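You operate a simulated robot arm through the tools that you are given. There is no shell and no other tool. Be economical: measure what you need, move in short steps, check, and stop when the job is done.

You run a simulated two-armed robot. Do the job below in one go: nothing can be reset, and whatever is moved stays where it is left.

Task
Pick up the blue bottle from the upper shelf of the store rack with one hand, pass it to the other hand and put it on the upper shelf of the tall rack. Set down upright: bottle.

Only the result counts: the job must be done as asked and must still hold three seconds after the hand-in. Knocking over, shifting, dropping, spilling or breaking anything else fails it.

Robot
Two 6-joint arms with two-finger parallel grippers on one trunk, on a base that drives. Base frame: it is fixed to the floor where the robot stands at the start and does not move with it; the origin is under the middle of the robot, x ahead of it, y to its left, z up. Readings come in cm, degrees, newtons and seconds.
The left shoulder is at the start at [6, 18.7, 132.3], the right one opposite. With the tool pointing down near the work surface each hand reaches from about 24 to 56 cm from the robot's upright axis, wherever it stands, measured 20 degrees to its own side. Places, roughly: upper shelf of the tall rack [70, -120, 100]. Payload 1.57 kg a hand.
The tool frame of a hand sits at the grasp point between the pads (the TCP): z along the fingers, y along the line on which they close. The tips reach 3 cm beyond it. The gripper opens to 11 cm. The fingers are 2.4 cm wide and 1.2 cm thick; the gripper's body (4.8 by 11.2 cm) begins 7.8 cm behind the TCP.
Orientation is told as [roll, pitch, yaw] about the base's x, y, z axes, in that order, counted from this pose: with the fingers straight down and closing along the base's y, the tool's x points along the base's -x, its y along +y and its z along -z.

Tools
- The arms move only by the tool send_rows. It takes "left_targets", "right_targets" or both (then of equal length, played together; a hand with none holds still); each is a list of rows, each a list of 3 entries, a list of its own where there are three numbers: the shift along the tool's x, y, z in cm, then the turn, a rotation vector about the tool's x, y, z in rad, then the finger opening in cm, from 0 to 11. In form: [[[x, y, z], [wx, wy, wz], hand], ...]. A call has 1 to 10 rows; each row shifts and turns the commanded pose from where the row before left it, along the tool's axes as they then stand. A row lasts 0.2 s, in which the tool goes at most 5 cm and 8.6 degrees; a call with a longer step from one row to the next is refused whole, and so is a gripper value outside its range. A pose out of reach is approached as far as the arm can. The call stops where the force on the tool passes 40 N (or 10 N more than at its start, if that is more) or the arm is blocked; 0.2 s more then pass. The fingers move at their own pace (about 15.3 cm/s each) and stop on an object; they squeeze with about 29 N. The grip force told is the motor's: it shows also when the fingers shut on nothing. Time passes only in rows, and 0.2 s behind the last, so rows that do not move let the fingers close. The reply holds the time, the measured pose of the TCP, the force on the tool along the base axes, the opening and the grip force, in the units named above and with some noise, with the torque about the TCP (base axes, N m) and any sound that the robot's microphone picked up.
- Cameras (640 x 400 px; columns grow to the right, rows downward): "scene" is now at [2.21, -3.15, 188.2]; the picture's right is [-0.36, -0.93, 0.00], its down [-0.55, 0.21, -0.81] and it looks along [0.75, -0.29, -0.59] (base axes); focal length 294 px, centre (320, 200). "left" rides on the left gripper at [7, -1.6, -14.1] in its tool frame; the picture's right is [0.23, 0.97, 0.00], its down [-0.86, 0.20, -0.48] and it looks along [-0.47, 0.11, 0.88] (tool axes); focal length 222 px, centre (320, 200). "right" rides on the right gripper at [7, 1.6, -14.1] in its tool frame; the picture's right is [-0.23, 0.97, 0.00], its down [-0.85, -0.20, -0.48] and it looks along [-0.47, -0.11, 0.88] (tool axes); focal length 222 px, centre (320, 200). There is no depth. A picture from a camera that has moved, and an enlarged one, comes with that camera's place and axes in the base frame and with its lens.
- grab_frame(camera): a new picture of that camera. No time passes.
- move_column(by): slides the trunk up (or, below 0, down) by that many cm; the arms and the scene camera ride with it, the base frame stays. It gives what a move gives, with no picture.
- drive_base(legs): drives the robot by 1 to 6 legs, each [ahead, left, turn to the left] in cm, cm and degrees, along the robot's own axes; the way and the turn of a leg run together, so that a leg with both is an arc; at most 150 cm and 180 degrees a leg. The arms and the cameras ride along, it lands a little off, and it stops where it bumps. It gives what a move gives.
- aim_head(pan, tilt): turns the head with the scene camera to pan (to the left, within 86 degrees either way) and tilt (down, from -29 to 69), counted from straight ahead of the robot. It gives what a move gives.
- close_up(camera, box): a new picture of the part [left, top, right, bottom] of that camera's present view, enlarged. No time passes.
- job_done(): hands the job in; it is judged then, once.

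Work in short steps. Places have to be worked out from the pictures, the camera data and where the tool is seen: move nearer, look again, correct. Check each grasp and each placing, and mend what went wrong. You have 120 turns and 92 pictures in all, those below and enlarged ones among them. Open the grippers and draw the arms clear of the work before you hand the job in, unless the task says otherwise; then end with one line.

The tools are called after "Call:" as name(argument=value, ...) on one line, values as JSON. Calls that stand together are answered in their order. send_rows: Moves the arms, as the interface text tells. Its arguments: {"type":"object","properties":{"left_targets":{"type":"array","items":{"type":"array"}},"right_targets":{"type":"array","items":{"type":"array"}}},"required":[]} The other tools are called the same way: move_column (by) slides the trunk up or down; drive_base (legs) drives the base; aim_head (pan, tilt) turns the head that bears the scene camera; grab_frame (camera) takes a picture; close_up (camera, box) takes an enlarged picture of a part of a camera's view; job_done () hands the job in.

At the start:

```text
time_s: 0.0
left_eef_pos: [28.06, 0.3, 158.08]
left_tcp_rot: [0.0, 0.1, 0.1]
left_wrist_force: [0.5, 0.0, 0.2]
left_ft_torque: [-0.01, -0.03, -0.01]
left_gripper_width: 10.99
left_finger_force: 0.0
right_eef_pos: [30.57, -26.68, 160.23]
right_tcp_rot: [0.0, 0.0, -0.1]
right_wrist_force: [-0.1, -0.7, -0.2]
right_ft_torque: [0.03, -0.01, 0.0]
right_gripper_width: 10.99
right_finger_force: 0.0
trunk travel left (down, up): [-95.1, 3.9]
robot x, y, heading: [0.18, 0.03, 0.0]
head pan, tilt: [-20.9, 36.1]
```

scene: 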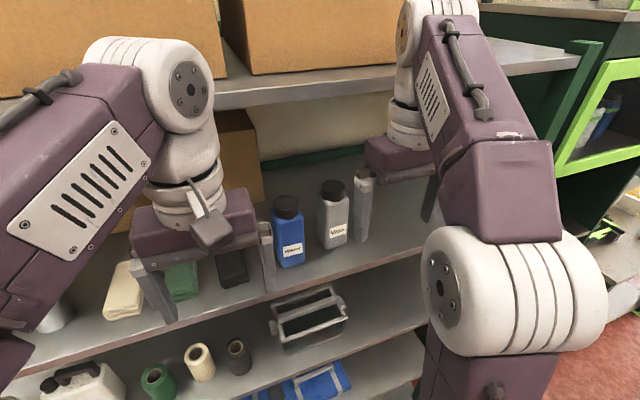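
right: 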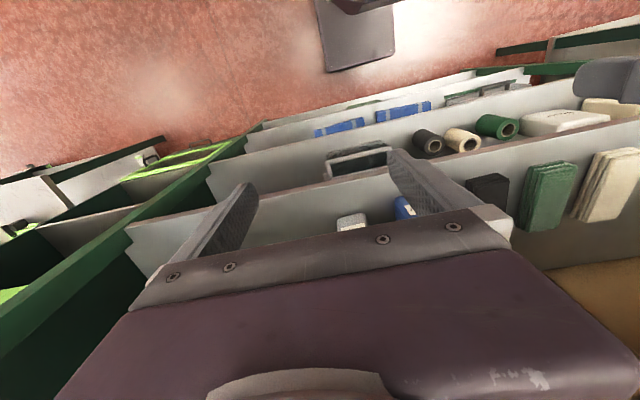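
left: 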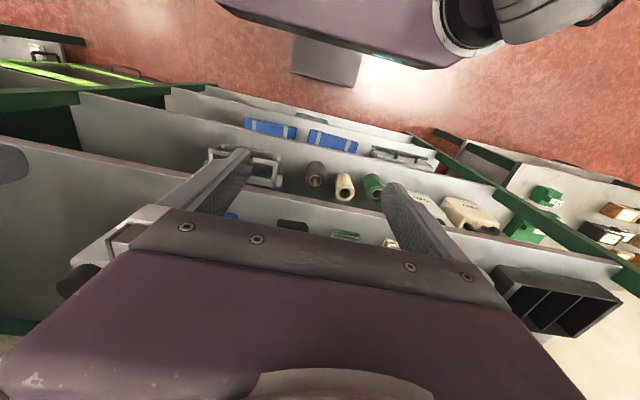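

The blue bottle triangulates to about [50, -14] with its base near z 132 on a shelf whose front edge is near x 44; the board above is near z 175. I'll look closer at it and then look toward the tall rack.

Call:
close_up(camera="scene", box=[200, 130, 440, 280])

Call:
aim_head(pan=-65, tilt=25)

Call:
grab_frame(camera="scene")

```text
2.67 times, centred on (320, 205) of scene
camera zoom: at [2.21, -3.15, 188.2], right [-0.36, -0.93, 0.0], down [-0.55, 0.21, -0.81], along [0.75, -0.29, -0.59], focal length 784 px, centre (320, 187)
```

zoom: 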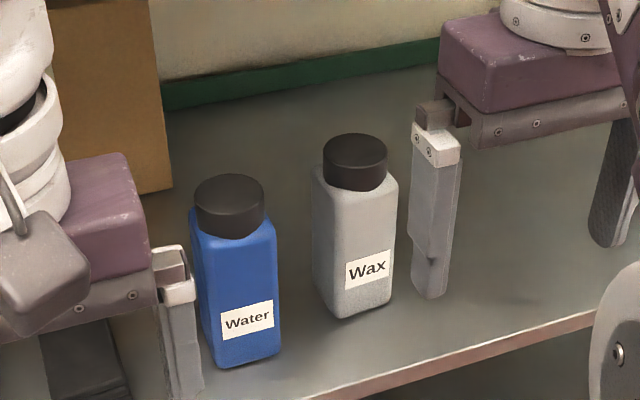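

```text
time_s: 1.1
left_eef_pos: [28.07, 0.33, 158.0]
left_tcp_rot: [-0.1, 0.0, 0.0]
left_wrist_force: [0.1, 0.6, -0.5]
left_ft_torque: [0.0, 0.0, 0.03]
left_gripper_width: 11.02
left_finger_force: 0.1
right_eef_pos: [30.71, -26.58, 160.13]
right_tcp_rot: [0.1, 0.0, 0.0]
right_wrist_force: [0.1, -0.7, -0.8]
right_ft_torque: [0.0, -0.01, 0.0]
right_gripper_width: 11.01
right_finger_force: 0.1
trunk travel left (down, up): [-95.1, 3.9]
robot x, y, heading: [-0.29, -0.01, -0.1]
head pan, tilt: [-65.0, 25.0]
```

```text
87 pictures are left
camera scene: at [-2.05, -8.37, 189.94], right [-0.91, -0.42, 0.0], down [-0.18, 0.38, -0.91], along [0.38, -0.82, -0.42], focal length 294 px, centre (320, 200)
```

scene: 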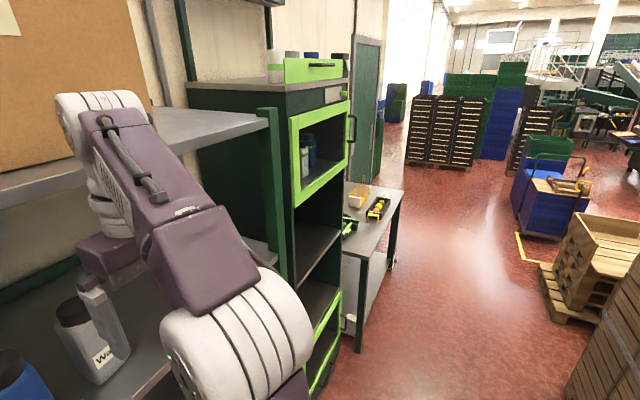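

The bottle has a squarish body about 6.5 cm wide with the Wax bottle a few cm to its right, so I'll take it horizontally from the front with the right hand. First I back off for room to turn the hand.

Call:
drive_base(legs=[[-30, 0, 0]])

Call:
aim_head(pan=-5, tilt=30)

Call:
grab_frame(camera="scene")

```text
time_s: 3.2
left_eef_pos: [-1.61, 0.3, 157.78]
left_tcp_rot: [0.0, 0.2, 0.1]
left_wrist_force: [-0.1, 0.3, -0.3]
left_ft_torque: [0.01, 0.01, 0.02]
left_gripper_width: 10.97
left_finger_force: 0.1
right_eef_pos: [1.01, -26.72, 160.08]
right_tcp_rot: [0.0, 0.1, 0.1]
right_wrist_force: [0.3, -0.5, -0.5]
right_ft_torque: [-0.04, 0.01, 0.0]
right_gripper_width: 10.99
right_finger_force: 0.0
trunk travel left (down, up): [-95.1, 3.9]
robot x, y, heading: [-30.17, 0.31, -0.0]
head pan, tilt: [-65.0, 25.0]
```

```text
time_s: 4.5
left_eef_pos: [-1.93, 0.38, 157.99]
left_tcp_rot: [0.0, 0.0, 0.1]
left_wrist_force: [-0.5, 0.0, -0.5]
left_ft_torque: [-0.02, 0.06, -0.03]
left_gripper_width: 10.97
left_finger_force: 0.1
right_eef_pos: [0.62, -26.62, 160.06]
right_tcp_rot: [0.0, 0.0, 0.0]
right_wrist_force: [-0.1, 0.2, 0.2]
right_ft_torque: [0.0, -0.01, -0.03]
right_gripper_width: 11.01
right_finger_force: 0.1
trunk travel left (down, up): [-95.1, 3.9]
robot x, y, heading: [-29.84, 0.28, 0.0]
head pan, tilt: [-5.0, 30.0]
```

```text
86 pictures are left
camera scene: at [-26.94, -0.84, 189.15], right [-0.09, -1.0, 0.0], down [-0.5, 0.04, -0.87], along [0.86, -0.08, -0.5], focal length 294 px, centre (320, 200)
```

scene: 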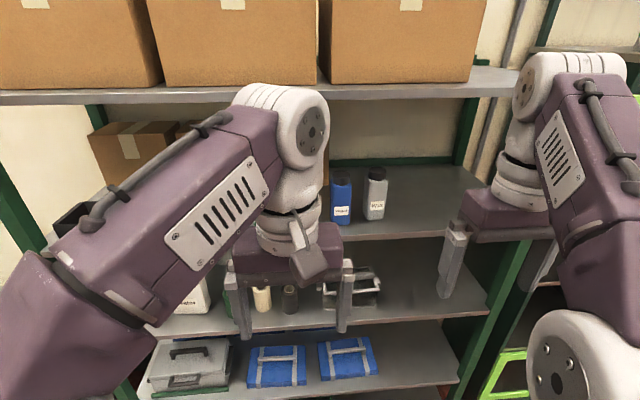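

A closer picture helps locate both bottles before moving.

Call:
close_up(camera="scene", box=[320, 150, 416, 250])

```text
4.00 times, centred on (368, 200) of scene
camera zoom: at [-26.94, -0.84, 189.15], right [-0.09, -1.0, 0.0], down [-0.5, 0.04, -0.87], along [0.86, -0.08, -0.5], focal length 1175 px, centre (128, 200)
```

zoom: 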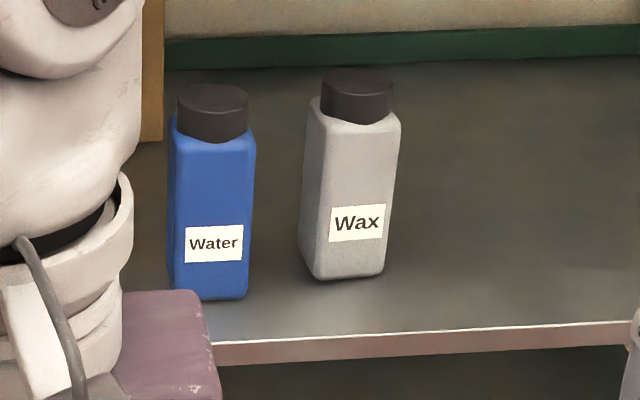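

From two views the bottle is near [48, -13.5], base about z 139, ~6 cm wide, ~15.5 cm high, turned about -10°; the gap to the Wax bottle is ~4 cm. I move the right hand forward and tip it to near-horizontal (15° down), and shift the left hand aside.

Call:
send_rows(right_targets=[[[-4, 0, 0], [0, 0, 0], 11], [[-4, 0, 0], [0, 0, 0], 11], [[-4, 0, 0], [0, 0, 0], 11], [[-4, 0, 0], [0, 0, 0], 11]], left_targets=[[[0, 4, 0], [0, 0, 0], 11], [[0, 4, 0], [0, 0, 0], 11], [[0, 4, 0], [0, 0, 0], 11], [[0, 3, 0], [0, 0, 0], 11]])

Call:
send_rows(right_targets=[[[0, 0, 0], [0, -0.1454, 0], 11], [[0, 0, 0], [0, -0.1454, 0], 11], [[0, 0, 0], [0, -0.1454, 0], 11], [[0, 0, 0], [0, -0.1454, 0], 11], [[0, 0, 0], [0, -0.1454, 0], 11], [[0, 0, 0], [0, -0.1454, 0], 11], [[0, 0, 0], [0, -0.1454, 0], 11], [[0, 0, 0], [0, -0.1454, 0], 11], [[0, 0, 0], [0, -0.1454, 0], 11]])

Call:
grab_frame(camera="scene")

Call:
grab_frame(camera="right")

```text
time_s: 5.5
left_eef_pos: [-1.87, 15.42, 158.06]
left_tcp_rot: [0.1, 0.1, 0.1]
left_wrist_force: [0.7, 0.0, -0.7]
left_ft_torque: [0.01, 0.01, 0.0]
left_gripper_width: 11.01
left_finger_force: 0.0
right_eef_pos: [13.9, -26.04, 154.77]
right_tcp_rot: [-0.2, -0.1, 0.0]
right_wrist_force: [-0.3, -0.8, 0.0]
right_ft_torque: [0.03, 0.0, -0.06]
right_gripper_width: 10.98
right_finger_force: 0.0
right hand out of reach, approached as far as the arm can: row 1, 2, 3, 4
trunk travel left (down, up): [-95.1, 3.9]
robot x, y, heading: [-30.05, 0.07, -0.2]
head pan, tilt: [-5.0, 30.0]
```

```text
time_s: 7.5
left_eef_pos: [-2.02, 15.38, 157.99]
left_tcp_rot: [-0.1, -0.1, 0.0]
left_wrist_force: [-0.1, -0.7, 0.1]
left_ft_torque: [0.0, 0.03, -0.01]
left_gripper_width: 11.01
left_finger_force: 0.1
right_eef_pos: [15.35, -26.8, 154.41]
right_tcp_rot: [0.0, -74.8, 0.0]
right_wrist_force: [-0.2, -0.2, 0.1]
right_ft_torque: [-0.01, 0.01, 0.03]
right_gripper_width: 11.01
right_finger_force: 0.1
right hand out of reach, approached as far as the arm can: row 7, 8
trunk travel left (down, up): [-95.1, 3.9]
robot x, y, heading: [-30.56, 0.05, 0.0]
head pan, tilt: [-5.0, 30.0]
```

```text
84 pictures are left
camera scene: at [-27.12, -0.82, 189.15], right [-0.09, -1.0, 0.0], down [-0.5, 0.04, -0.87], along [0.86, -0.07, -0.5], focal length 294 px, centre (320, 200)
```

scene: 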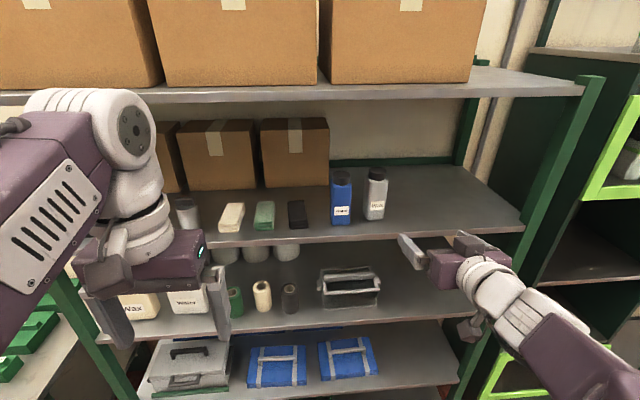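

```text
83 pictures are left
camera right: at [-0.15, -25.18, 151.5], right [0.06, 0.97, 0.22], down [-0.24, -0.2, 0.95], along [0.97, -0.11, 0.22], focal length 222 px, centre (320, 200)
```

right: 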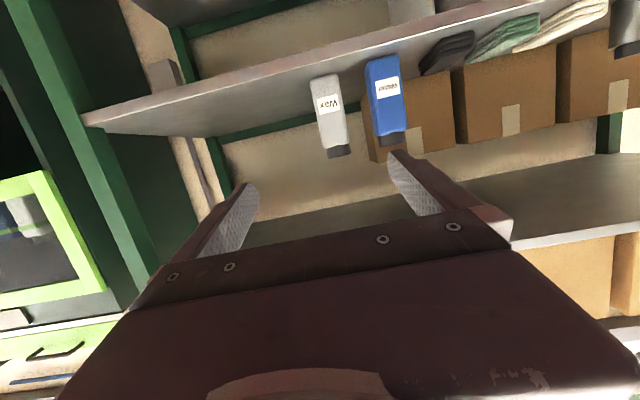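

The hand camera confirms: front-bottom of bottle at [45, -13.5, 139], top ~154, clear gap to the Wax bottle. I drive 18 cm forward, still short of the shelf edge.

Call:
drive_base(legs=[[18, 0, 0]])

```text
time_s: 9.0
left_eef_pos: [15.46, 15.35, 158.09]
left_tcp_rot: [-0.1, -0.2, 0.2]
left_wrist_force: [-0.1, 0.8, 0.5]
left_ft_torque: [0.04, 0.01, 0.01]
left_gripper_width: 11.02
left_finger_force: 0.1
right_eef_pos: [32.83, -26.69, 154.64]
right_tcp_rot: [-0.1, -75.2, 0.3]
right_wrist_force: [0.0, -0.4, 0.0]
right_ft_torque: [-0.02, 0.0, -0.01]
right_gripper_width: 11.0
right_finger_force: 0.1
trunk travel left (down, up): [-95.1, 3.9]
robot x, y, heading: [-11.99, 0.24, 0.1]
head pan, tilt: [-5.0, 30.0]
```

Shift to the approach line at z 148 and yaw 10° to the right to match the bottle.

Call:
send_rows(right_targets=[[[1.52, 3.75, 0.72], [0, 0, 0], 10], [[1.52, 3.75, 0.72], [0, 0, 0], 10], [[1.52, 3.75, 0.72], [0, 0, 0], 10], [[1.52, 3.75, 0.72], [0, 0, 0], 10], [[0, 0, 0], [0.0843, 0, 0.0226], 10], [[0, 0, 0], [0.0843, 0, 0.0226], 10]])

Call:
grab_frame(camera="right")

Call:
grab_frame(camera="scene")

```text
time_s: 10.4
left_eef_pos: [15.93, 15.22, 157.97]
left_tcp_rot: [0.0, -0.1, 0.1]
left_wrist_force: [0.0, 0.4, 0.6]
left_ft_torque: [0.02, -0.01, 0.03]
left_gripper_width: 10.98
left_finger_force: 0.0
right_eef_pos: [33.4, -27.75, 150.53]
right_tcp_rot: [0.3, -74.9, -9.8]
right_wrist_force: [0.5, -0.6, 0.3]
right_ft_torque: [0.05, 0.03, 0.01]
right_gripper_width: 10.01
right_finger_force: 0.0
right hand out of reach, approached as far as the arm can: row 1, 2, 3, 4, 5, 6
trunk travel left (down, up): [-95.1, 3.9]
robot x, y, heading: [-12.27, -0.09, 0.1]
head pan, tilt: [-5.0, 30.0]
```

```text
82 pictures are left
camera right: at [18.48, -23.48, 147.63], right [0.22, 0.95, 0.22], down [-0.27, -0.16, 0.95], along [0.94, -0.27, 0.22], focal length 222 px, centre (320, 200)
```

right: 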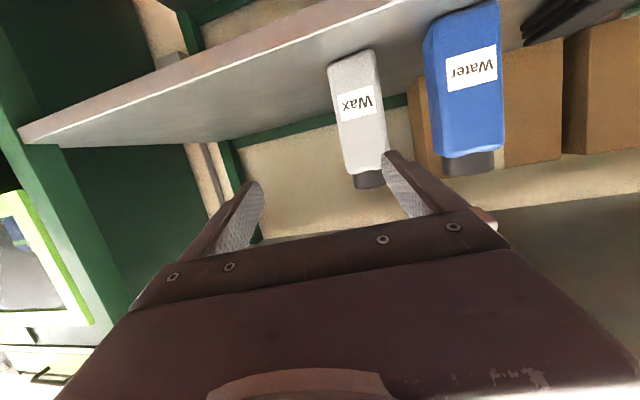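

```text
81 pictures are left
camera scene: at [-9.16, -0.9, 189.15], right [-0.08, -1.0, 0.0], down [-0.5, 0.04, -0.87], along [0.86, -0.07, -0.5], focal length 294 px, centre (320, 200)
```

scene: 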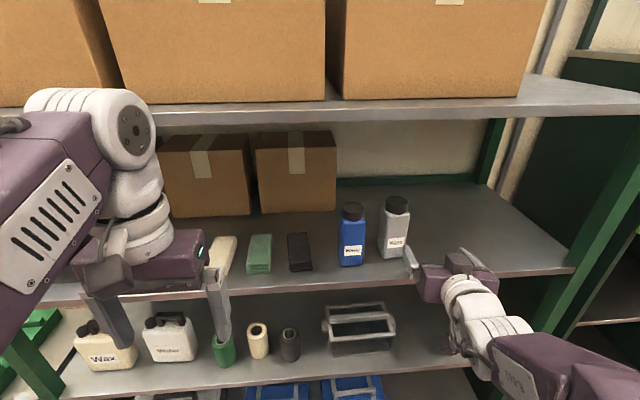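

The hand is short of the commanded y: the wrist is folded too close to the shoulder. I'll back 8 cm so the arm works further extended, then re-command.

Call:
drive_base(legs=[[-8, 0, 0]])

Call:
send_rows(right_targets=[[[0, 0, 0], [0, 0, 0], 10], [[0, 0, 2], [0, 0, 0], 10]])

```text
time_s: 11.4
left_eef_pos: [9.46, 15.46, 157.7]
left_tcp_rot: [0.0, 0.6, 0.2]
left_wrist_force: [0.9, -0.2, -0.3]
left_ft_torque: [0.0, 0.15, -0.02]
left_gripper_width: 11.01
left_finger_force: 0.0
right_eef_pos: [27.05, -27.54, 150.02]
right_tcp_rot: [-0.2, -74.2, -9.3]
right_wrist_force: [1.8, -0.2, 0.0]
right_ft_torque: [-0.02, 0.0, -0.01]
right_gripper_width: 10.0
right_finger_force: 0.1
trunk travel left (down, up): [-95.1, 3.9]
robot x, y, heading: [-20.18, -0.07, 0.3]
head pan, tilt: [-5.0, 30.0]
```

```text
time_s: 12.0
left_eef_pos: [8.76, 15.24, 157.76]
left_tcp_rot: [0.0, 0.4, 0.2]
left_wrist_force: [1.8, 0.4, -0.4]
left_ft_torque: [0.02, 0.06, -0.02]
left_gripper_width: 11.0
left_finger_force: 0.2
right_eef_pos: [28.31, -28.09, 149.79]
right_tcp_rot: [0.4, -74.5, -9.5]
right_wrist_force: [1.0, -0.3, -0.8]
right_ft_torque: [0.01, -0.01, 0.0]
right_gripper_width: 9.97
right_finger_force: 0.0
trunk travel left (down, up): [-95.1, 3.9]
robot x, y, heading: [-19.81, 0.24, 0.0]
head pan, tilt: [-5.0, 30.0]
```

The command now starts from the actual pose; I move forward a bit, then sideways to the approach line.

Call:
send_rows(right_targets=[[[0.2, 0, 2], [0, 0, 0], 10], [[0.2, 0, 2], [0, 0, 0], 10], [[0.1, 3.46, 0], [0, 0, 0], 10], [[0.1, 3.46, 0], [0, 0, 0], 10], [[0.1, 3.46, 0], [0, 0, 0], 10], [[0, 3.46, 0], [0, 0, 0], 10], [[0, 3.46, 0], [0, 0, 0], 10]])

Call:
grab_frame(camera="right")

Call:
grab_frame(camera="scene")

```text
time_s: 13.6
left_eef_pos: [7.86, 15.3, 157.98]
left_tcp_rot: [0.0, 0.0, 0.1]
left_wrist_force: [1.4, 0.5, 0.1]
left_ft_torque: [0.01, -0.01, 0.01]
left_gripper_width: 11.01
left_finger_force: 0.0
right_eef_pos: [30.85, -29.37, 148.91]
right_tcp_rot: [0.7, -74.8, -9.7]
right_wrist_force: [-0.5, 0.0, 0.2]
right_ft_torque: [0.01, -0.01, -0.01]
right_gripper_width: 9.99
right_finger_force: 0.0
right hand out of reach, approached as far as the arm can: row 1, 2, 3, 4, 5, 6, 7
trunk travel left (down, up): [-95.1, 3.9]
robot x, y, heading: [-20.09, 0.03, 0.3]
head pan, tilt: [-5.0, 30.0]
```

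```text
80 pictures are left
camera right: at [15.85, -25.25, 145.99], right [0.21, 0.95, 0.22], down [-0.27, -0.16, 0.95], along [0.94, -0.26, 0.22], focal length 222 px, centre (320, 200)
```

right: 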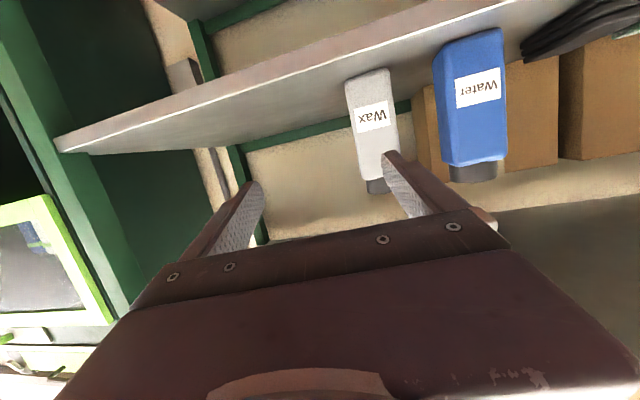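

```text
79 pictures are left
camera scene: at [-17.14, -0.79, 189.15], right [-0.08, -1.0, 0.0], down [-0.5, 0.04, -0.87], along [0.86, -0.07, -0.5], focal length 294 px, centre (320, 200)
```

scene: 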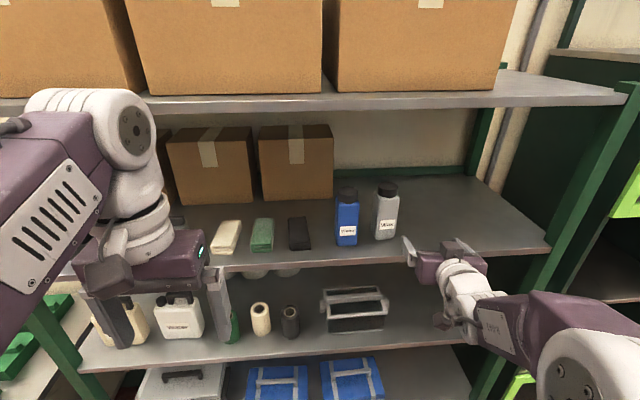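

The forearm and hand look aligned (wrist straight), a likely joint limit. Lowering the trunk 15 cm lets the forearm point upward with the wrist bent; the hand stays in front of the shelf edge.

Call:
move_column(by=-15)

Call:
send_rows(right_targets=[[[-3.5, 0, -0.9], [0, 0, 0], 10], [[-3.5, 0, -0.9], [0, 0, 0], 10], [[-3.5, 0, -0.9], [0, 0, 0], 10], [[-3.5, 0, -0.9], [0, 0, 0], 10], [[0, 4, 0], [0, 0, 0], 10], [[0, 4, 0], [0, 0, 0], 10]])

Call:
grab_frame(camera="scene")

```text
time_s: 15.4
left_eef_pos: [7.93, 15.33, 142.95]
left_tcp_rot: [0.0, 0.1, 0.2]
left_wrist_force: [0.4, 0.5, 0.2]
left_ft_torque: [0.02, 0.0, 0.0]
left_gripper_width: 11.01
left_finger_force: 0.0
right_eef_pos: [30.96, -29.38, 133.85]
right_tcp_rot: [0.6, -74.8, -9.7]
right_wrist_force: [-0.4, -0.3, -0.7]
right_ft_torque: [0.02, 0.02, 0.02]
right_gripper_width: 10.02
right_finger_force: 0.1
trunk travel left (down, up): [-80.1, 18.9]
robot x, y, heading: [-20.18, 0.15, -0.0]
head pan, tilt: [-5.0, 30.0]
```

```text
time_s: 16.8
left_eef_pos: [7.9, 15.43, 142.89]
left_tcp_rot: [0.0, 0.1, 0.2]
left_wrist_force: [1.1, -0.5, 0.4]
left_ft_torque: [-0.05, -0.01, 0.0]
left_gripper_width: 10.99
left_finger_force: 0.0
right_eef_pos: [31.94, -22.44, 147.38]
right_tcp_rot: [33.3, -69.0, -42.5]
right_wrist_force: [0.0, -3.9, 1.8]
right_ft_torque: [-0.13, 0.1, 0.36]
right_gripper_width: 9.99
right_finger_force: 0.0
right hand out of reach, approached as far as the arm can: row 5, 6
trunk travel left (down, up): [-80.1, 18.9]
robot x, y, heading: [-19.93, 0.41, 0.1]
head pan, tilt: [-5.0, 30.0]
```

```text
78 pictures are left
camera scene: at [-16.99, -0.7, 174.15], right [-0.08, -1.0, 0.0], down [-0.5, 0.04, -0.87], along [0.86, -0.07, -0.5], focal length 294 px, centre (320, 200)
```

scene: 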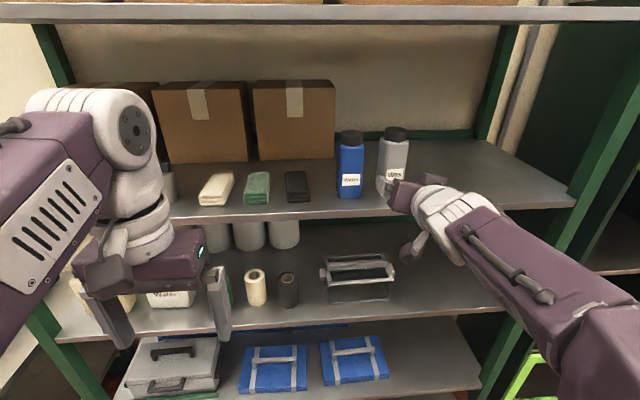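

The hand reached most of the way but rolled a bit: the right hand naturally points inward. I'll turn the robot 25° right and shift left so the desired world direction becomes easy for the arm.

Call:
drive_base(legs=[[0, 0, -25], [0, 30, 0]])

Call:
aim_head(pan=10, tilt=30)

Call:
grab_frame(camera="scene")

Call:
grab_frame(camera="right")

```text
time_s: 20.1
left_eef_pos: [24.39, 28.97, 142.94]
left_tcp_rot: [0.1, 0.0, -24.9]
left_wrist_force: [0.0, -0.4, 0.2]
left_ft_torque: [0.0, -0.04, -0.02]
left_gripper_width: 10.99
left_finger_force: 0.1
right_eef_pos: [29.74, -16.05, 147.86]
right_tcp_rot: [0.8, -74.0, -34.9]
right_wrist_force: [0.4, -0.8, 0.2]
right_ft_torque: [0.0, -0.01, 0.03]
right_gripper_width: 10.01
right_finger_force: 0.0
trunk travel left (down, up): [-80.1, 18.9]
robot x, y, heading: [-7.28, 27.22, -25.0]
head pan, tilt: [-5.0, 30.0]
```

```text
time_s: 20.9
left_eef_pos: [24.43, 29.34, 142.92]
left_tcp_rot: [0.0, 0.0, -25.0]
left_wrist_force: [0.0, -0.5, -0.1]
left_ft_torque: [0.0, 0.01, -0.02]
left_gripper_width: 11.02
left_finger_force: 0.2
right_eef_pos: [29.86, -15.87, 147.84]
right_tcp_rot: [0.4, -74.0, -34.5]
right_wrist_force: [-0.1, 0.7, -0.6]
right_ft_torque: [-0.01, 0.02, -0.02]
right_gripper_width: 10.01
right_finger_force: 0.1
trunk travel left (down, up): [-80.1, 18.9]
robot x, y, heading: [-7.67, 27.36, -24.7]
head pan, tilt: [10.0, 30.0]
```

```text
77 pictures are left
camera scene: at [-4.11, 27.49, 174.15], right [-0.26, -0.97, 0.0], down [-0.48, 0.13, -0.87], along [0.84, -0.22, -0.5], focal length 294 px, centre (320, 200)
```

scene: 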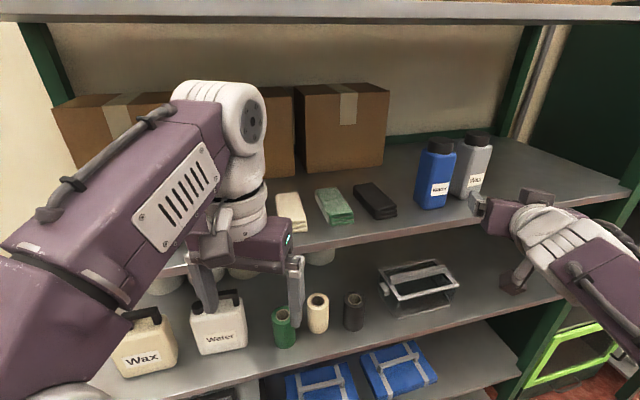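

```text
76 pictures are left
camera right: at [17.91, -5.81, 145.25], right [0.6, 0.77, 0.22], down [-0.3, -0.04, 0.95], along [0.74, -0.63, 0.21], focal length 222 px, centre (320, 200)
```

right: 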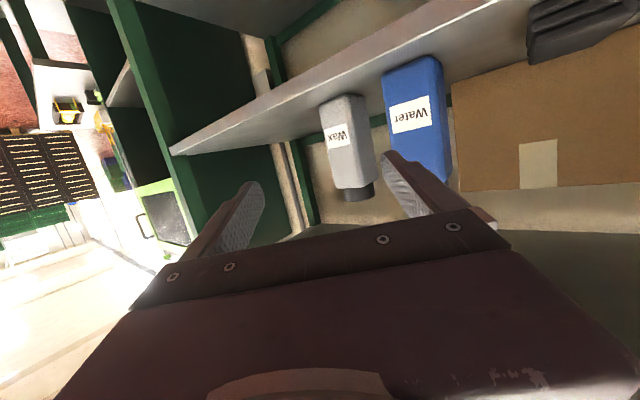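

Good geometry now. I yaw the hand back +24° and move to the pre-grasp point [34.5, -11.7, 148].

Call:
send_rows(right_targets=[[[0, 0, 0], [-0.137, 0, -0.0393], 10], [[0, 0, 0], [-0.137, 0, -0.0393], 10], [[0, 0, 0], [-0.137, 0, -0.0393], 10], [[-0.6, 2.47, 1.8], [0, 0, 0], 10], [[-0.6, 2.47, 1.8], [0, 0, 0], 10], [[0, 0, 0], [0, 0, 0], 10]])

Call:
grab_frame(camera="right")

Call:
grab_frame(camera="scene")

```text
time_s: 22.3
left_eef_pos: [24.57, 29.14, 142.97]
left_tcp_rot: [0.0, 0.0, -25.0]
left_wrist_force: [0.3, -0.1, 0.5]
left_ft_torque: [0.01, -0.01, 0.03]
left_gripper_width: 10.99
left_finger_force: 0.2
right_eef_pos: [34.36, -11.82, 146.45]
right_tcp_rot: [3.9, -70.1, -16.8]
right_wrist_force: [-0.6, -0.3, 0.3]
right_ft_torque: [-0.01, 0.01, 0.0]
right_gripper_width: 9.98
right_finger_force: 0.0
right hand out of reach, approached as far as the arm can: row 1, 2, 3
trunk travel left (down, up): [-80.1, 18.9]
robot x, y, heading: [-7.54, 27.43, -25.1]
head pan, tilt: [10.0, 30.0]
```

```text
75 pictures are left
camera right: at [19.53, -6.71, 144.84], right [0.29, 0.93, 0.24], down [-0.21, -0.18, 0.96], along [0.93, -0.33, 0.14], focal length 222 px, centre (320, 200)
```

right: 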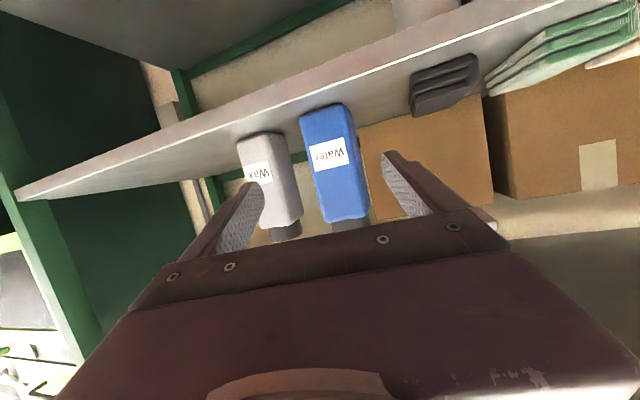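

```text
74 pictures are left
camera scene: at [-4.2, 27.32, 174.15], right [-0.26, -0.97, 0.0], down [-0.48, 0.13, -0.87], along [0.84, -0.22, -0.5], focal length 294 px, centre (320, 200)
```

scene: 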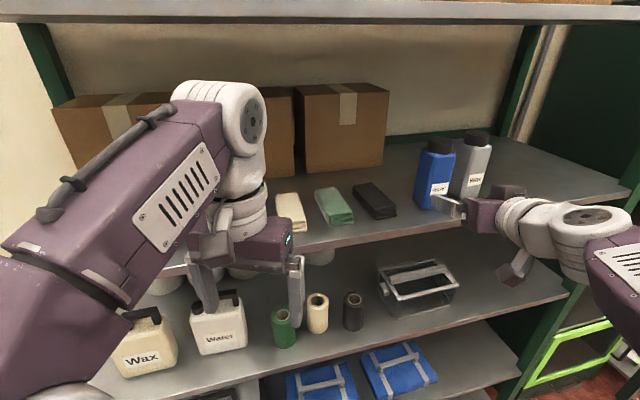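

The bottle is now nearly between the fingers. A close-up will give its yaw and the gap to the Wax bottle.

Call:
close_up(camera="right", box=[200, 80, 440, 250])

Call:
close_up(camera="scene", box=[380, 110, 540, 250])

```text
2.35 times, centred on (320, 165) of right
camera zoom: at [19.53, -6.71, 144.84], right [0.29, 0.93, 0.24], down [-0.21, -0.18, 0.96], along [0.93, -0.33, 0.14], focal length 523 px, centre (320, 282)
```

zoom: 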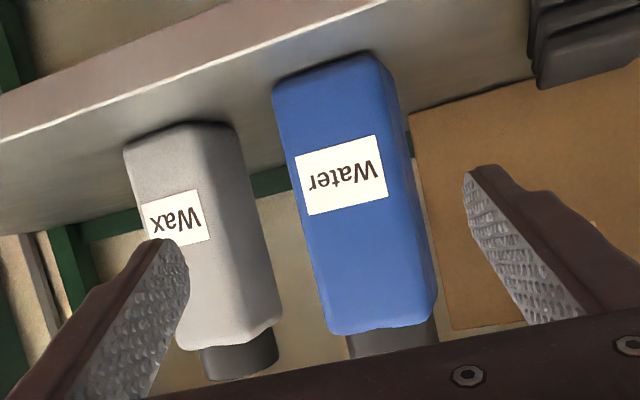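

```text
2.86 times, centred on (460, 180) of scene
camera zoom: at [-4.2, 27.32, 174.15], right [-0.26, -0.97, 0.0], down [-0.48, 0.13, -0.87], along [0.84, -0.22, -0.5], focal length 839 px, centre (-80, 257)
```

zoom: 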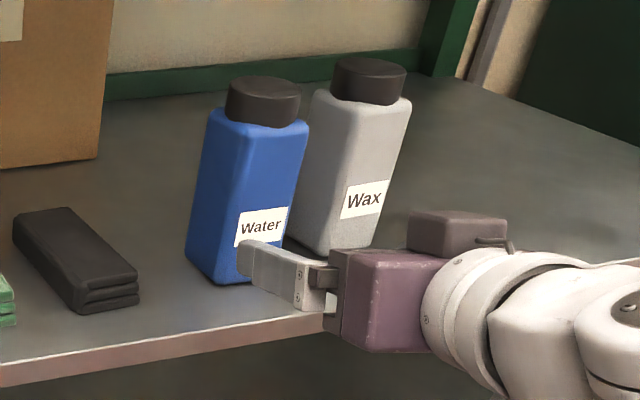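

Bottle faces are nearly square to x (yaw ≈ -3°), centre ≈ [47, -12.9], and the Wax bottle is ~5 cm away. I advance halfway with opening 9 and check.

Call:
send_rows(right_targets=[[[-1.29, 0.45, 2.86], [0, 0, 0], 9], [[-1.29, 0.45, 2.86], [0, 0, 0], 9], [[0, 0, 0], [0, 0, 0], 9]])

Call:
grab_frame(camera="right")

Call:
close_up(camera="scene", box=[380, 110, 540, 250])

```text
time_s: 23.1
left_eef_pos: [24.36, 29.17, 142.97]
left_tcp_rot: [0.0, 0.0, -25.1]
left_wrist_force: [-0.5, 0.0, -0.7]
left_ft_torque: [-0.02, -0.03, -0.01]
left_gripper_width: 11.0
left_finger_force: 0.1
right_eef_pos: [40.61, -12.34, 146.94]
right_tcp_rot: [3.7, -70.2, -16.6]
right_wrist_force: [-0.2, 0.1, 0.2]
right_ft_torque: [0.02, 0.01, -0.02]
right_gripper_width: 8.99
right_finger_force: 0.1
trunk travel left (down, up): [-80.1, 18.9]
robot x, y, heading: [-7.5, 27.46, -25.1]
head pan, tilt: [10.0, 30.0]
```

```text
71 pictures are left
camera right: at [25.75, -7.18, 145.32], right [0.3, 0.93, 0.23], down [-0.21, -0.18, 0.96], along [0.93, -0.33, 0.14], focal length 222 px, centre (320, 200)
```

right: 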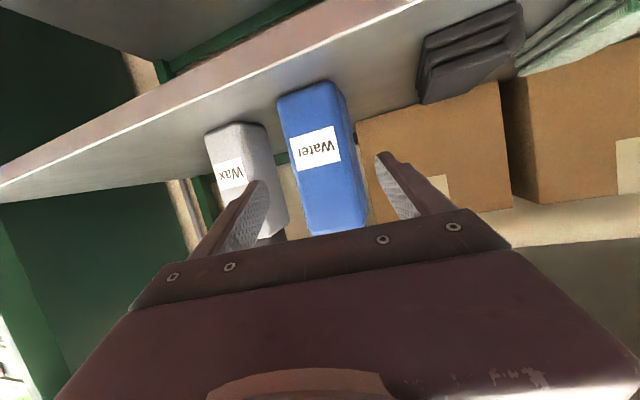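

```text
2.86 times, centred on (460, 180) of scene
camera zoom: at [-4.31, 27.44, 174.15], right [-0.26, -0.97, 0.0], down [-0.48, 0.13, -0.87], along [0.84, -0.22, -0.5], focal length 839 px, centre (-80, 257)
```

zoom: 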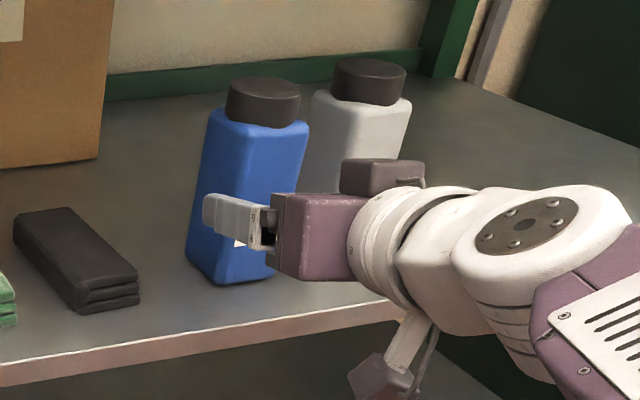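

Centred well. I advance the remaining 7 cm and then close gently in separate rows.

Call:
send_rows(right_targets=[[[-1.02, 0.3, 2.07], [0, 0, 0], 9], [[-1.02, 0.3, 2.07], [0, 0, 0], 9], [[-1.02, 0.3, 2.07], [0, 0, 0], 9], [[0, 0, 0], [0, 0, 0], 9]])

Call:
close_up(camera="scene", box=[380, 110, 540, 250])

Call:
grab_frame(camera="right")

```text
time_s: 24.1
left_eef_pos: [24.52, 29.27, 142.86]
left_tcp_rot: [0.0, 0.1, -24.9]
left_wrist_force: [0.0, -0.2, -0.3]
left_ft_torque: [0.0, -0.02, 0.01]
left_gripper_width: 11.02
left_finger_force: 0.1
right_eef_pos: [47.63, -13.03, 147.71]
right_tcp_rot: [3.5, -70.1, -16.4]
right_wrist_force: [1.2, 0.3, 0.1]
right_ft_torque: [0.0, -0.02, -0.02]
right_gripper_width: 9.01
right_finger_force: 0.1
trunk travel left (down, up): [-80.1, 18.9]
robot x, y, heading: [-7.53, 27.01, -25.0]
head pan, tilt: [10.0, 30.0]
```

```text
2.86 times, centred on (460, 180) of scene
camera zoom: at [-4.13, 27.4, 174.15], right [-0.26, -0.97, 0.0], down [-0.48, 0.13, -0.87], along [0.84, -0.22, -0.5], focal length 839 px, centre (-80, 257)
```

zoom: 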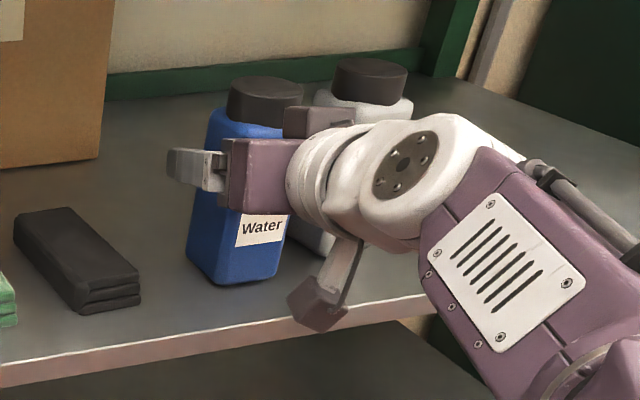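

```text
68 pictures are left
camera right: at [32.8, -7.94, 146.09], right [0.3, 0.93, 0.23], down [-0.21, -0.18, 0.96], along [0.93, -0.33, 0.14], focal length 222 px, centre (320, 200)
```

right: 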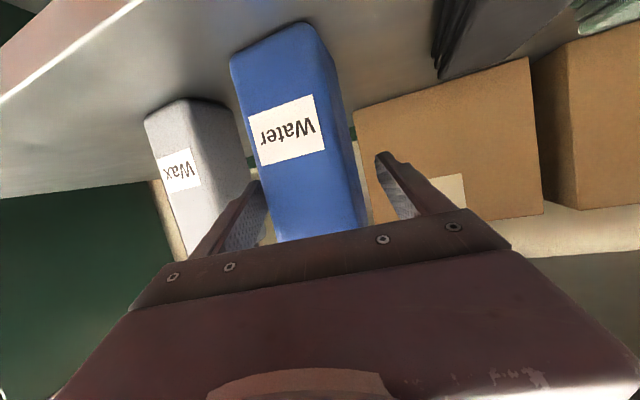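

Fingers straddle the upper body. Closing now.

Call:
send_rows(right_targets=[[[0, 0, 0], [0, 0, 0], 7], [[0, 0, 0], [0, 0, 0], 6], [[0, 0, 0], [0, 0, 0], 5], [[0, 0, 0], [0, 0, 0], 3], [[0, 0, 0], [0, 0, 0], 0], [[0, 0, 0], [0, 0, 0], 0]])

Call:
close_up(camera="scene", box=[380, 110, 540, 250])

```text
time_s: 25.5
left_eef_pos: [24.49, 29.29, 143.03]
left_tcp_rot: [0.0, 0.1, -24.8]
left_wrist_force: [-0.5, -0.5, 0.3]
left_ft_torque: [0.01, 0.01, 0.01]
left_gripper_width: 10.99
left_finger_force: 0.0
right_eef_pos: [47.56, -13.05, 147.82]
right_tcp_rot: [3.6, -70.1, -16.4]
right_wrist_force: [0.4, -0.2, 0.8]
right_ft_torque: [-0.22, 0.04, 0.06]
right_gripper_width: 5.82
right_finger_force: 28.9
trunk travel left (down, up): [-80.1, 18.9]
robot x, y, heading: [-7.49, 27.37, -25.2]
head pan, tilt: [10.0, 30.0]
```

```text
2.86 times, centred on (460, 180) of scene
camera zoom: at [-4.15, 27.4, 174.15], right [-0.26, -0.97, 0.0], down [-0.48, 0.13, -0.87], along [0.84, -0.22, -0.5], focal length 839 px, centre (-80, 257)
```

zoom: 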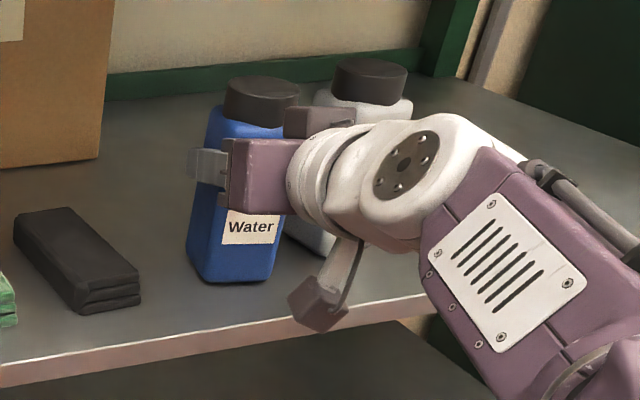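

Gripped at 5.8 cm width. I lift 4 cm with the column and check the load.

Call:
move_column(by=4)

Call:
grab_frame(camera="scene")

```text
time_s: 26.3
left_eef_pos: [24.72, 29.22, 146.95]
left_tcp_rot: [0.0, 0.1, -24.9]
left_wrist_force: [-0.4, -0.6, -0.7]
left_ft_torque: [-0.02, -0.02, -0.04]
left_gripper_width: 11.01
left_finger_force: 0.1
right_eef_pos: [47.72, -13.21, 151.73]
right_tcp_rot: [3.7, -69.9, -16.6]
right_wrist_force: [0.3, 0.1, -4.9]
right_ft_torque: [0.01, 0.0, 0.04]
right_gripper_width: 5.81
right_finger_force: 28.9
trunk travel left (down, up): [-84.1, 14.9]
robot x, y, heading: [-7.5, 27.52, -24.7]
head pan, tilt: [10.0, 30.0]
```

```text
66 pictures are left
camera scene: at [-4.05, 27.34, 178.15], right [-0.26, -0.97, 0.0], down [-0.48, 0.13, -0.87], along [0.84, -0.22, -0.5], focal length 294 px, centre (320, 200)
```

scene: 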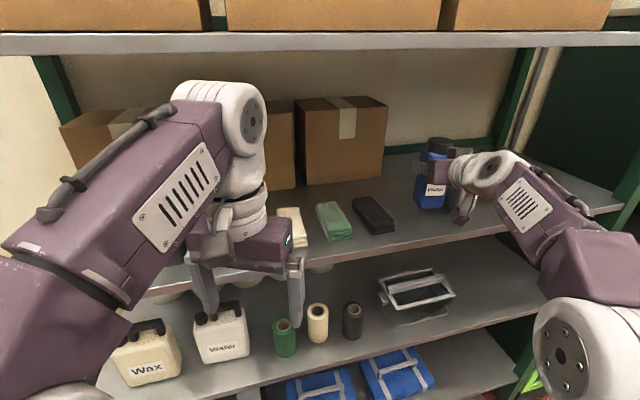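

Lifted (≈5 N weight). I drive straight back 32 cm in world x to clear the shelf.

Call:
drive_base(legs=[[-29, -13.5, 0]])

Call:
grab_frame(camera="scene")

```text
time_s: 28.4
left_eef_pos: [-7.13, 29.29, 146.88]
left_tcp_rot: [0.1, 0.2, -24.9]
left_wrist_force: [0.1, -0.1, -0.8]
left_ft_torque: [0.0, 0.02, -0.02]
left_gripper_width: 11.02
left_finger_force: 0.0
right_eef_pos: [16.02, -12.94, 151.51]
right_tcp_rot: [3.7, -69.9, -16.4]
right_wrist_force: [0.7, 0.0, -5.0]
right_ft_torque: [-0.02, 0.01, -0.01]
right_gripper_width: 5.79
right_finger_force: 28.7
trunk travel left (down, up): [-84.1, 14.9]
robot x, y, heading: [-39.72, 26.97, -24.9]
head pan, tilt: [10.0, 30.0]
```

```text
65 pictures are left
camera scene: at [-35.71, 27.49, 178.14], right [-0.26, -0.97, 0.0], down [-0.49, 0.13, -0.86], along [0.84, -0.22, -0.5], focal length 294 px, centre (320, 200)
```

scene: 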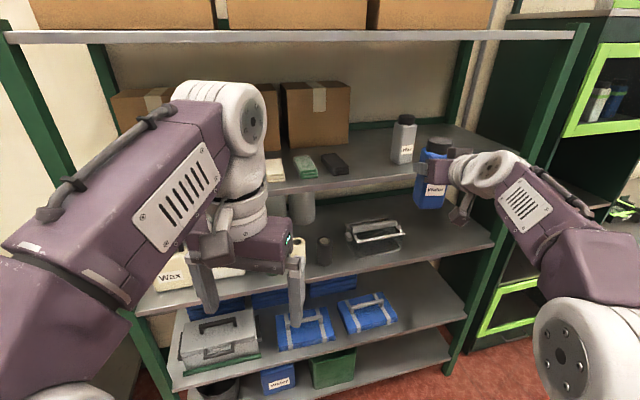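

Clear of the shelf, nothing disturbed. Now I turn the right hand inward and bring the bottle closer to the robot's centre for the handover.

Call:
send_rows(right_targets=[[[0, 0, 0], [-0.1132, 0.0028, -0.041], 0], [[0, 0, 0], [-0.1132, 0.0028, -0.041], 0], [[0, 0, 0], [-0.1132, 0.0028, -0.041], 0], [[0, 0, 0], [-0.1132, 0.0028, -0.041], 0], [[0.54, 3.85, -1.23], [0, 0, 0], 0], [[0.54, 3.85, -1.23], [0, 0, 0], 0], [[0.54, 3.85, -1.23], [0, 0, 0], 0], [[0.54, 3.85, -1.23], [0, 0, 0], 0], [[0.54, 3.85, -1.23], [0, 0, 0], 0], [[0, 0, 0], [0, 0, 0], 0]])

Call:
grab_frame(camera="scene")

```text
time_s: 30.6
left_eef_pos: [-7.38, 29.26, 146.88]
left_tcp_rot: [0.0, 0.1, -24.8]
left_wrist_force: [1.2, 0.3, -0.2]
left_ft_torque: [-0.03, 0.0, 0.0]
left_gripper_width: 11.04
left_finger_force: 0.1
right_eef_pos: [4.4, 3.89, 151.6]
right_tcp_rot: [3.8, -70.1, 11.1]
right_wrist_force: [-0.6, -0.1, -4.6]
right_ft_torque: [-0.03, 0.03, 0.04]
right_gripper_width: 5.77
right_finger_force: 29.1
trunk travel left (down, up): [-84.1, 14.9]
robot x, y, heading: [-39.39, 27.83, -24.8]
head pan, tilt: [10.0, 30.0]
```

```text
64 pictures are left
camera scene: at [-36.03, 27.41, 178.14], right [-0.26, -0.97, 0.0], down [-0.48, 0.13, -0.87], along [0.84, -0.22, -0.5], focal length 294 px, centre (320, 200)
```

scene: 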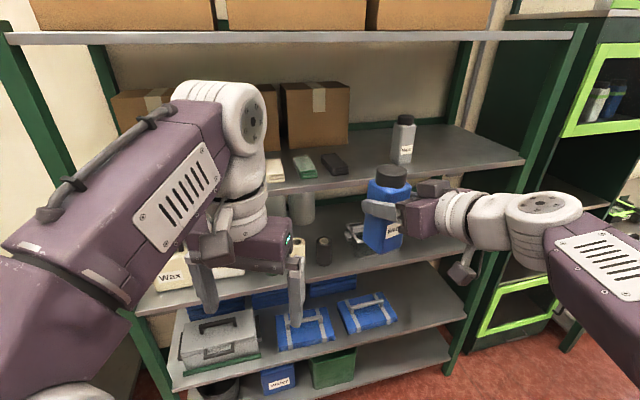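

Bottle is upright in the right hand at about rel (50,-2). Now I position and orient the left hand: forward-out, yaw -50° relative to the robot, then tilt to near-horizontal.

Call:
send_rows(left_targets=[[[-4, 2, 1.3], [0, 0, 0], 11], [[-4, 2, 1.3], [0, 0, 0], 11], [[-4, 2, 1.3], [0, 0, 0], 11], [[0, 0, 0], [0, 0, 0.1454], 11], [[0, 0, 0], [0, 0, 0.1454], 11], [[0, 0, 0], [0, 0, 0.1454], 11], [[0, 0, 0], [0, 0, 0.1454], 11], [[0, 0, 0], [0, 0, 0.1454], 11], [[0, 0, 0], [0, 0, 0.1454], 11]])

Call:
send_rows(left_targets=[[[0, 0, 0], [0, -0.1357, 0], 11], [[0, 0, 0], [0, -0.1357, 0], 11], [[0, 0, 0], [0, -0.1357, 0], 11], [[0, 0, 0], [0, -0.1357, 0], 11], [[0, 0, 0], [0, -0.1357, 0], 11], [[0, 0, 0], [0, -0.1357, 0], 11], [[0, 0, 0], [0, -0.1357, 0], 11], [[0, 0, 0], [0, -0.1357, 0], 11], [[0, 0, 0], [0, -0.1357, 0], 11]])

Call:
grab_frame(camera="scene")

Call:
grab_frame(camera="left")

```text
time_s: 32.6
left_eef_pos: [5.98, 29.76, 143.03]
left_tcp_rot: [-0.1, 0.1, -75.0]
left_wrist_force: [0.2, -0.2, 0.8]
left_ft_torque: [0.0, -0.01, 0.03]
left_gripper_width: 11.0
left_finger_force: 0.0
right_eef_pos: [4.38, 3.97, 151.77]
right_tcp_rot: [3.6, -70.0, 11.1]
right_wrist_force: [0.3, -0.5, -4.7]
right_ft_torque: [-0.03, 0.03, 0.02]
right_gripper_width: 5.8
right_finger_force: 29.3
trunk travel left (down, up): [-84.1, 14.9]
robot x, y, heading: [-39.11, 27.45, -24.7]
head pan, tilt: [10.0, 30.0]
```

```text
time_s: 34.6
left_eef_pos: [6.03, 29.7, 143.05]
left_tcp_rot: [0.1, -70.1, -74.9]
left_wrist_force: [0.6, 0.8, 0.6]
left_ft_torque: [-0.01, 0.0, 0.01]
left_gripper_width: 11.02
left_finger_force: 0.0
right_eef_pos: [4.34, 4.18, 151.72]
right_tcp_rot: [3.7, -70.0, 11.2]
right_wrist_force: [0.0, -0.6, -4.3]
right_ft_torque: [-0.02, 0.0, 0.02]
right_gripper_width: 5.78
right_finger_force: 29.0
trunk travel left (down, up): [-84.1, 14.9]
robot x, y, heading: [-39.4, 27.3, -24.6]
head pan, tilt: [10.0, 30.0]
```

```text
63 pictures are left
camera scene: at [-36.03, 27.59, 178.15], right [-0.26, -0.97, 0.0], down [-0.48, 0.13, -0.87], along [0.84, -0.22, -0.5], focal length 294 px, centre (320, 200)
```

scene: 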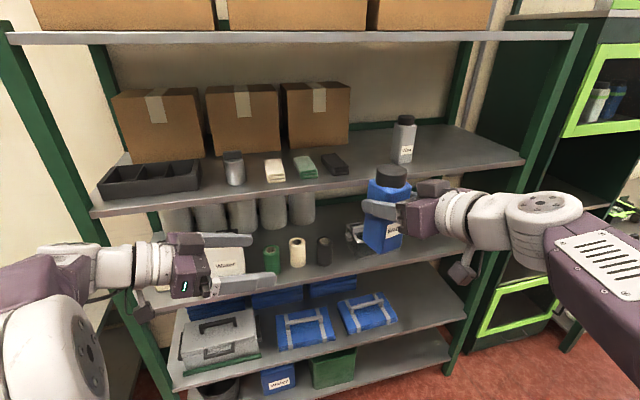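

```text
62 pictures are left
camera left: at [0.31, 44.68, 141.3], right [0.92, 0.33, -0.21], down [0.15, 0.21, 0.97], along [0.36, -0.92, 0.14], focal length 222 px, centre (320, 200)
```

left: 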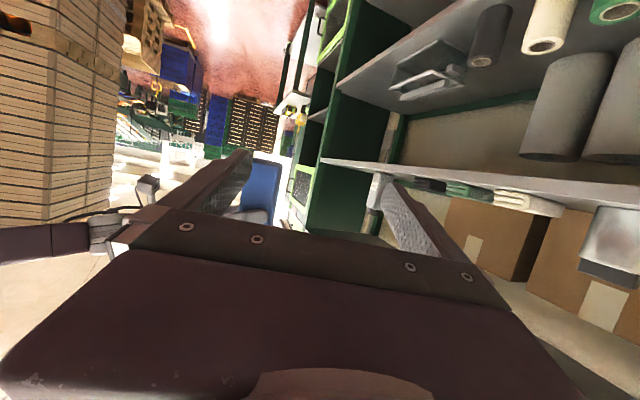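

Left hand is perpendicular to the right one. Bottle axis is ≈ [4.8, 4.1], base z ≈ 142.9; I bring the left hand to 13 cm short of it at z 146 (low on the body).

Call:
send_rows(left_targets=[[[-1.68, -1.95, 2.41], [0, 0, 0], 10], [[-1.68, -1.95, 2.41], [0, 0, 0], 10], [[-1.68, -1.95, 2.41], [0, 0, 0], 10], [[-1.68, -1.95, 2.41], [0, 0, 0], 10], [[0, 0, 0], [0, 0, 0], 10]])

Call:
grab_frame(camera="left")

Call:
close_up(camera="scene", box=[220, 130, 500, 305])

```text
time_s: 35.9
left_eef_pos: [1.39, 16.84, 145.97]
left_tcp_rot: [-0.1, -70.1, -74.7]
left_wrist_force: [0.2, 0.0, -0.3]
left_ft_torque: [0.01, 0.01, 0.0]
left_gripper_width: 9.98
left_finger_force: 0.1
right_eef_pos: [4.31, 4.11, 151.68]
right_tcp_rot: [3.7, -70.1, 11.1]
right_wrist_force: [-0.4, -0.2, -3.9]
right_ft_torque: [-0.01, 0.01, -0.02]
right_gripper_width: 5.81
right_finger_force: 28.7
trunk travel left (down, up): [-84.1, 14.9]
robot x, y, heading: [-39.48, 27.36, -24.9]
head pan, tilt: [10.0, 30.0]
```

```text
61 pictures are left
camera left: at [-4.34, 31.57, 144.34], right [0.92, 0.33, -0.21], down [0.15, 0.2, 0.97], along [0.36, -0.92, 0.14], focal length 222 px, centre (320, 200)
```

left: 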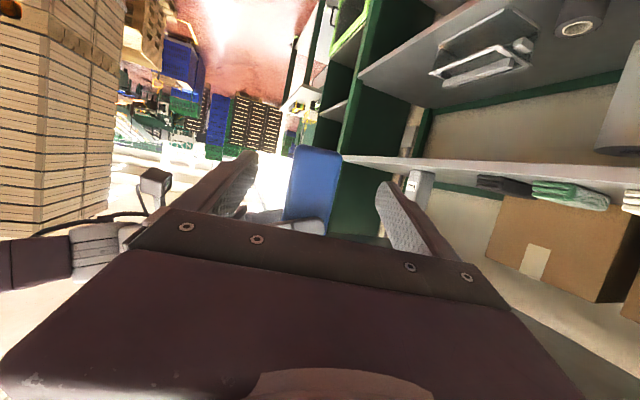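

```text
2.29 times, centred on (360, 218) of scene
camera zoom: at [-36.1, 27.52, 178.15], right [-0.26, -0.97, 0.0], down [-0.48, 0.13, -0.87], along [0.84, -0.22, -0.5], focal length 672 px, centre (229, 160)
```

zoom: 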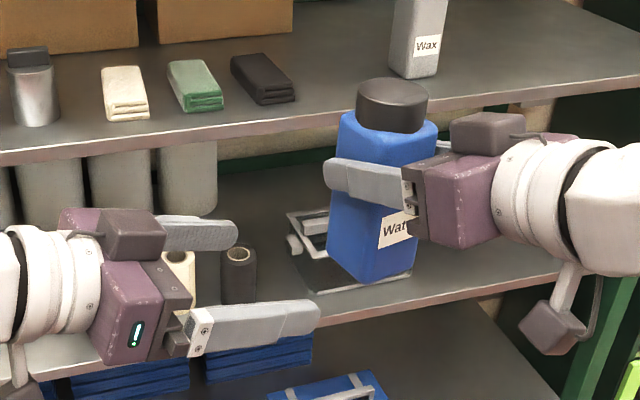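

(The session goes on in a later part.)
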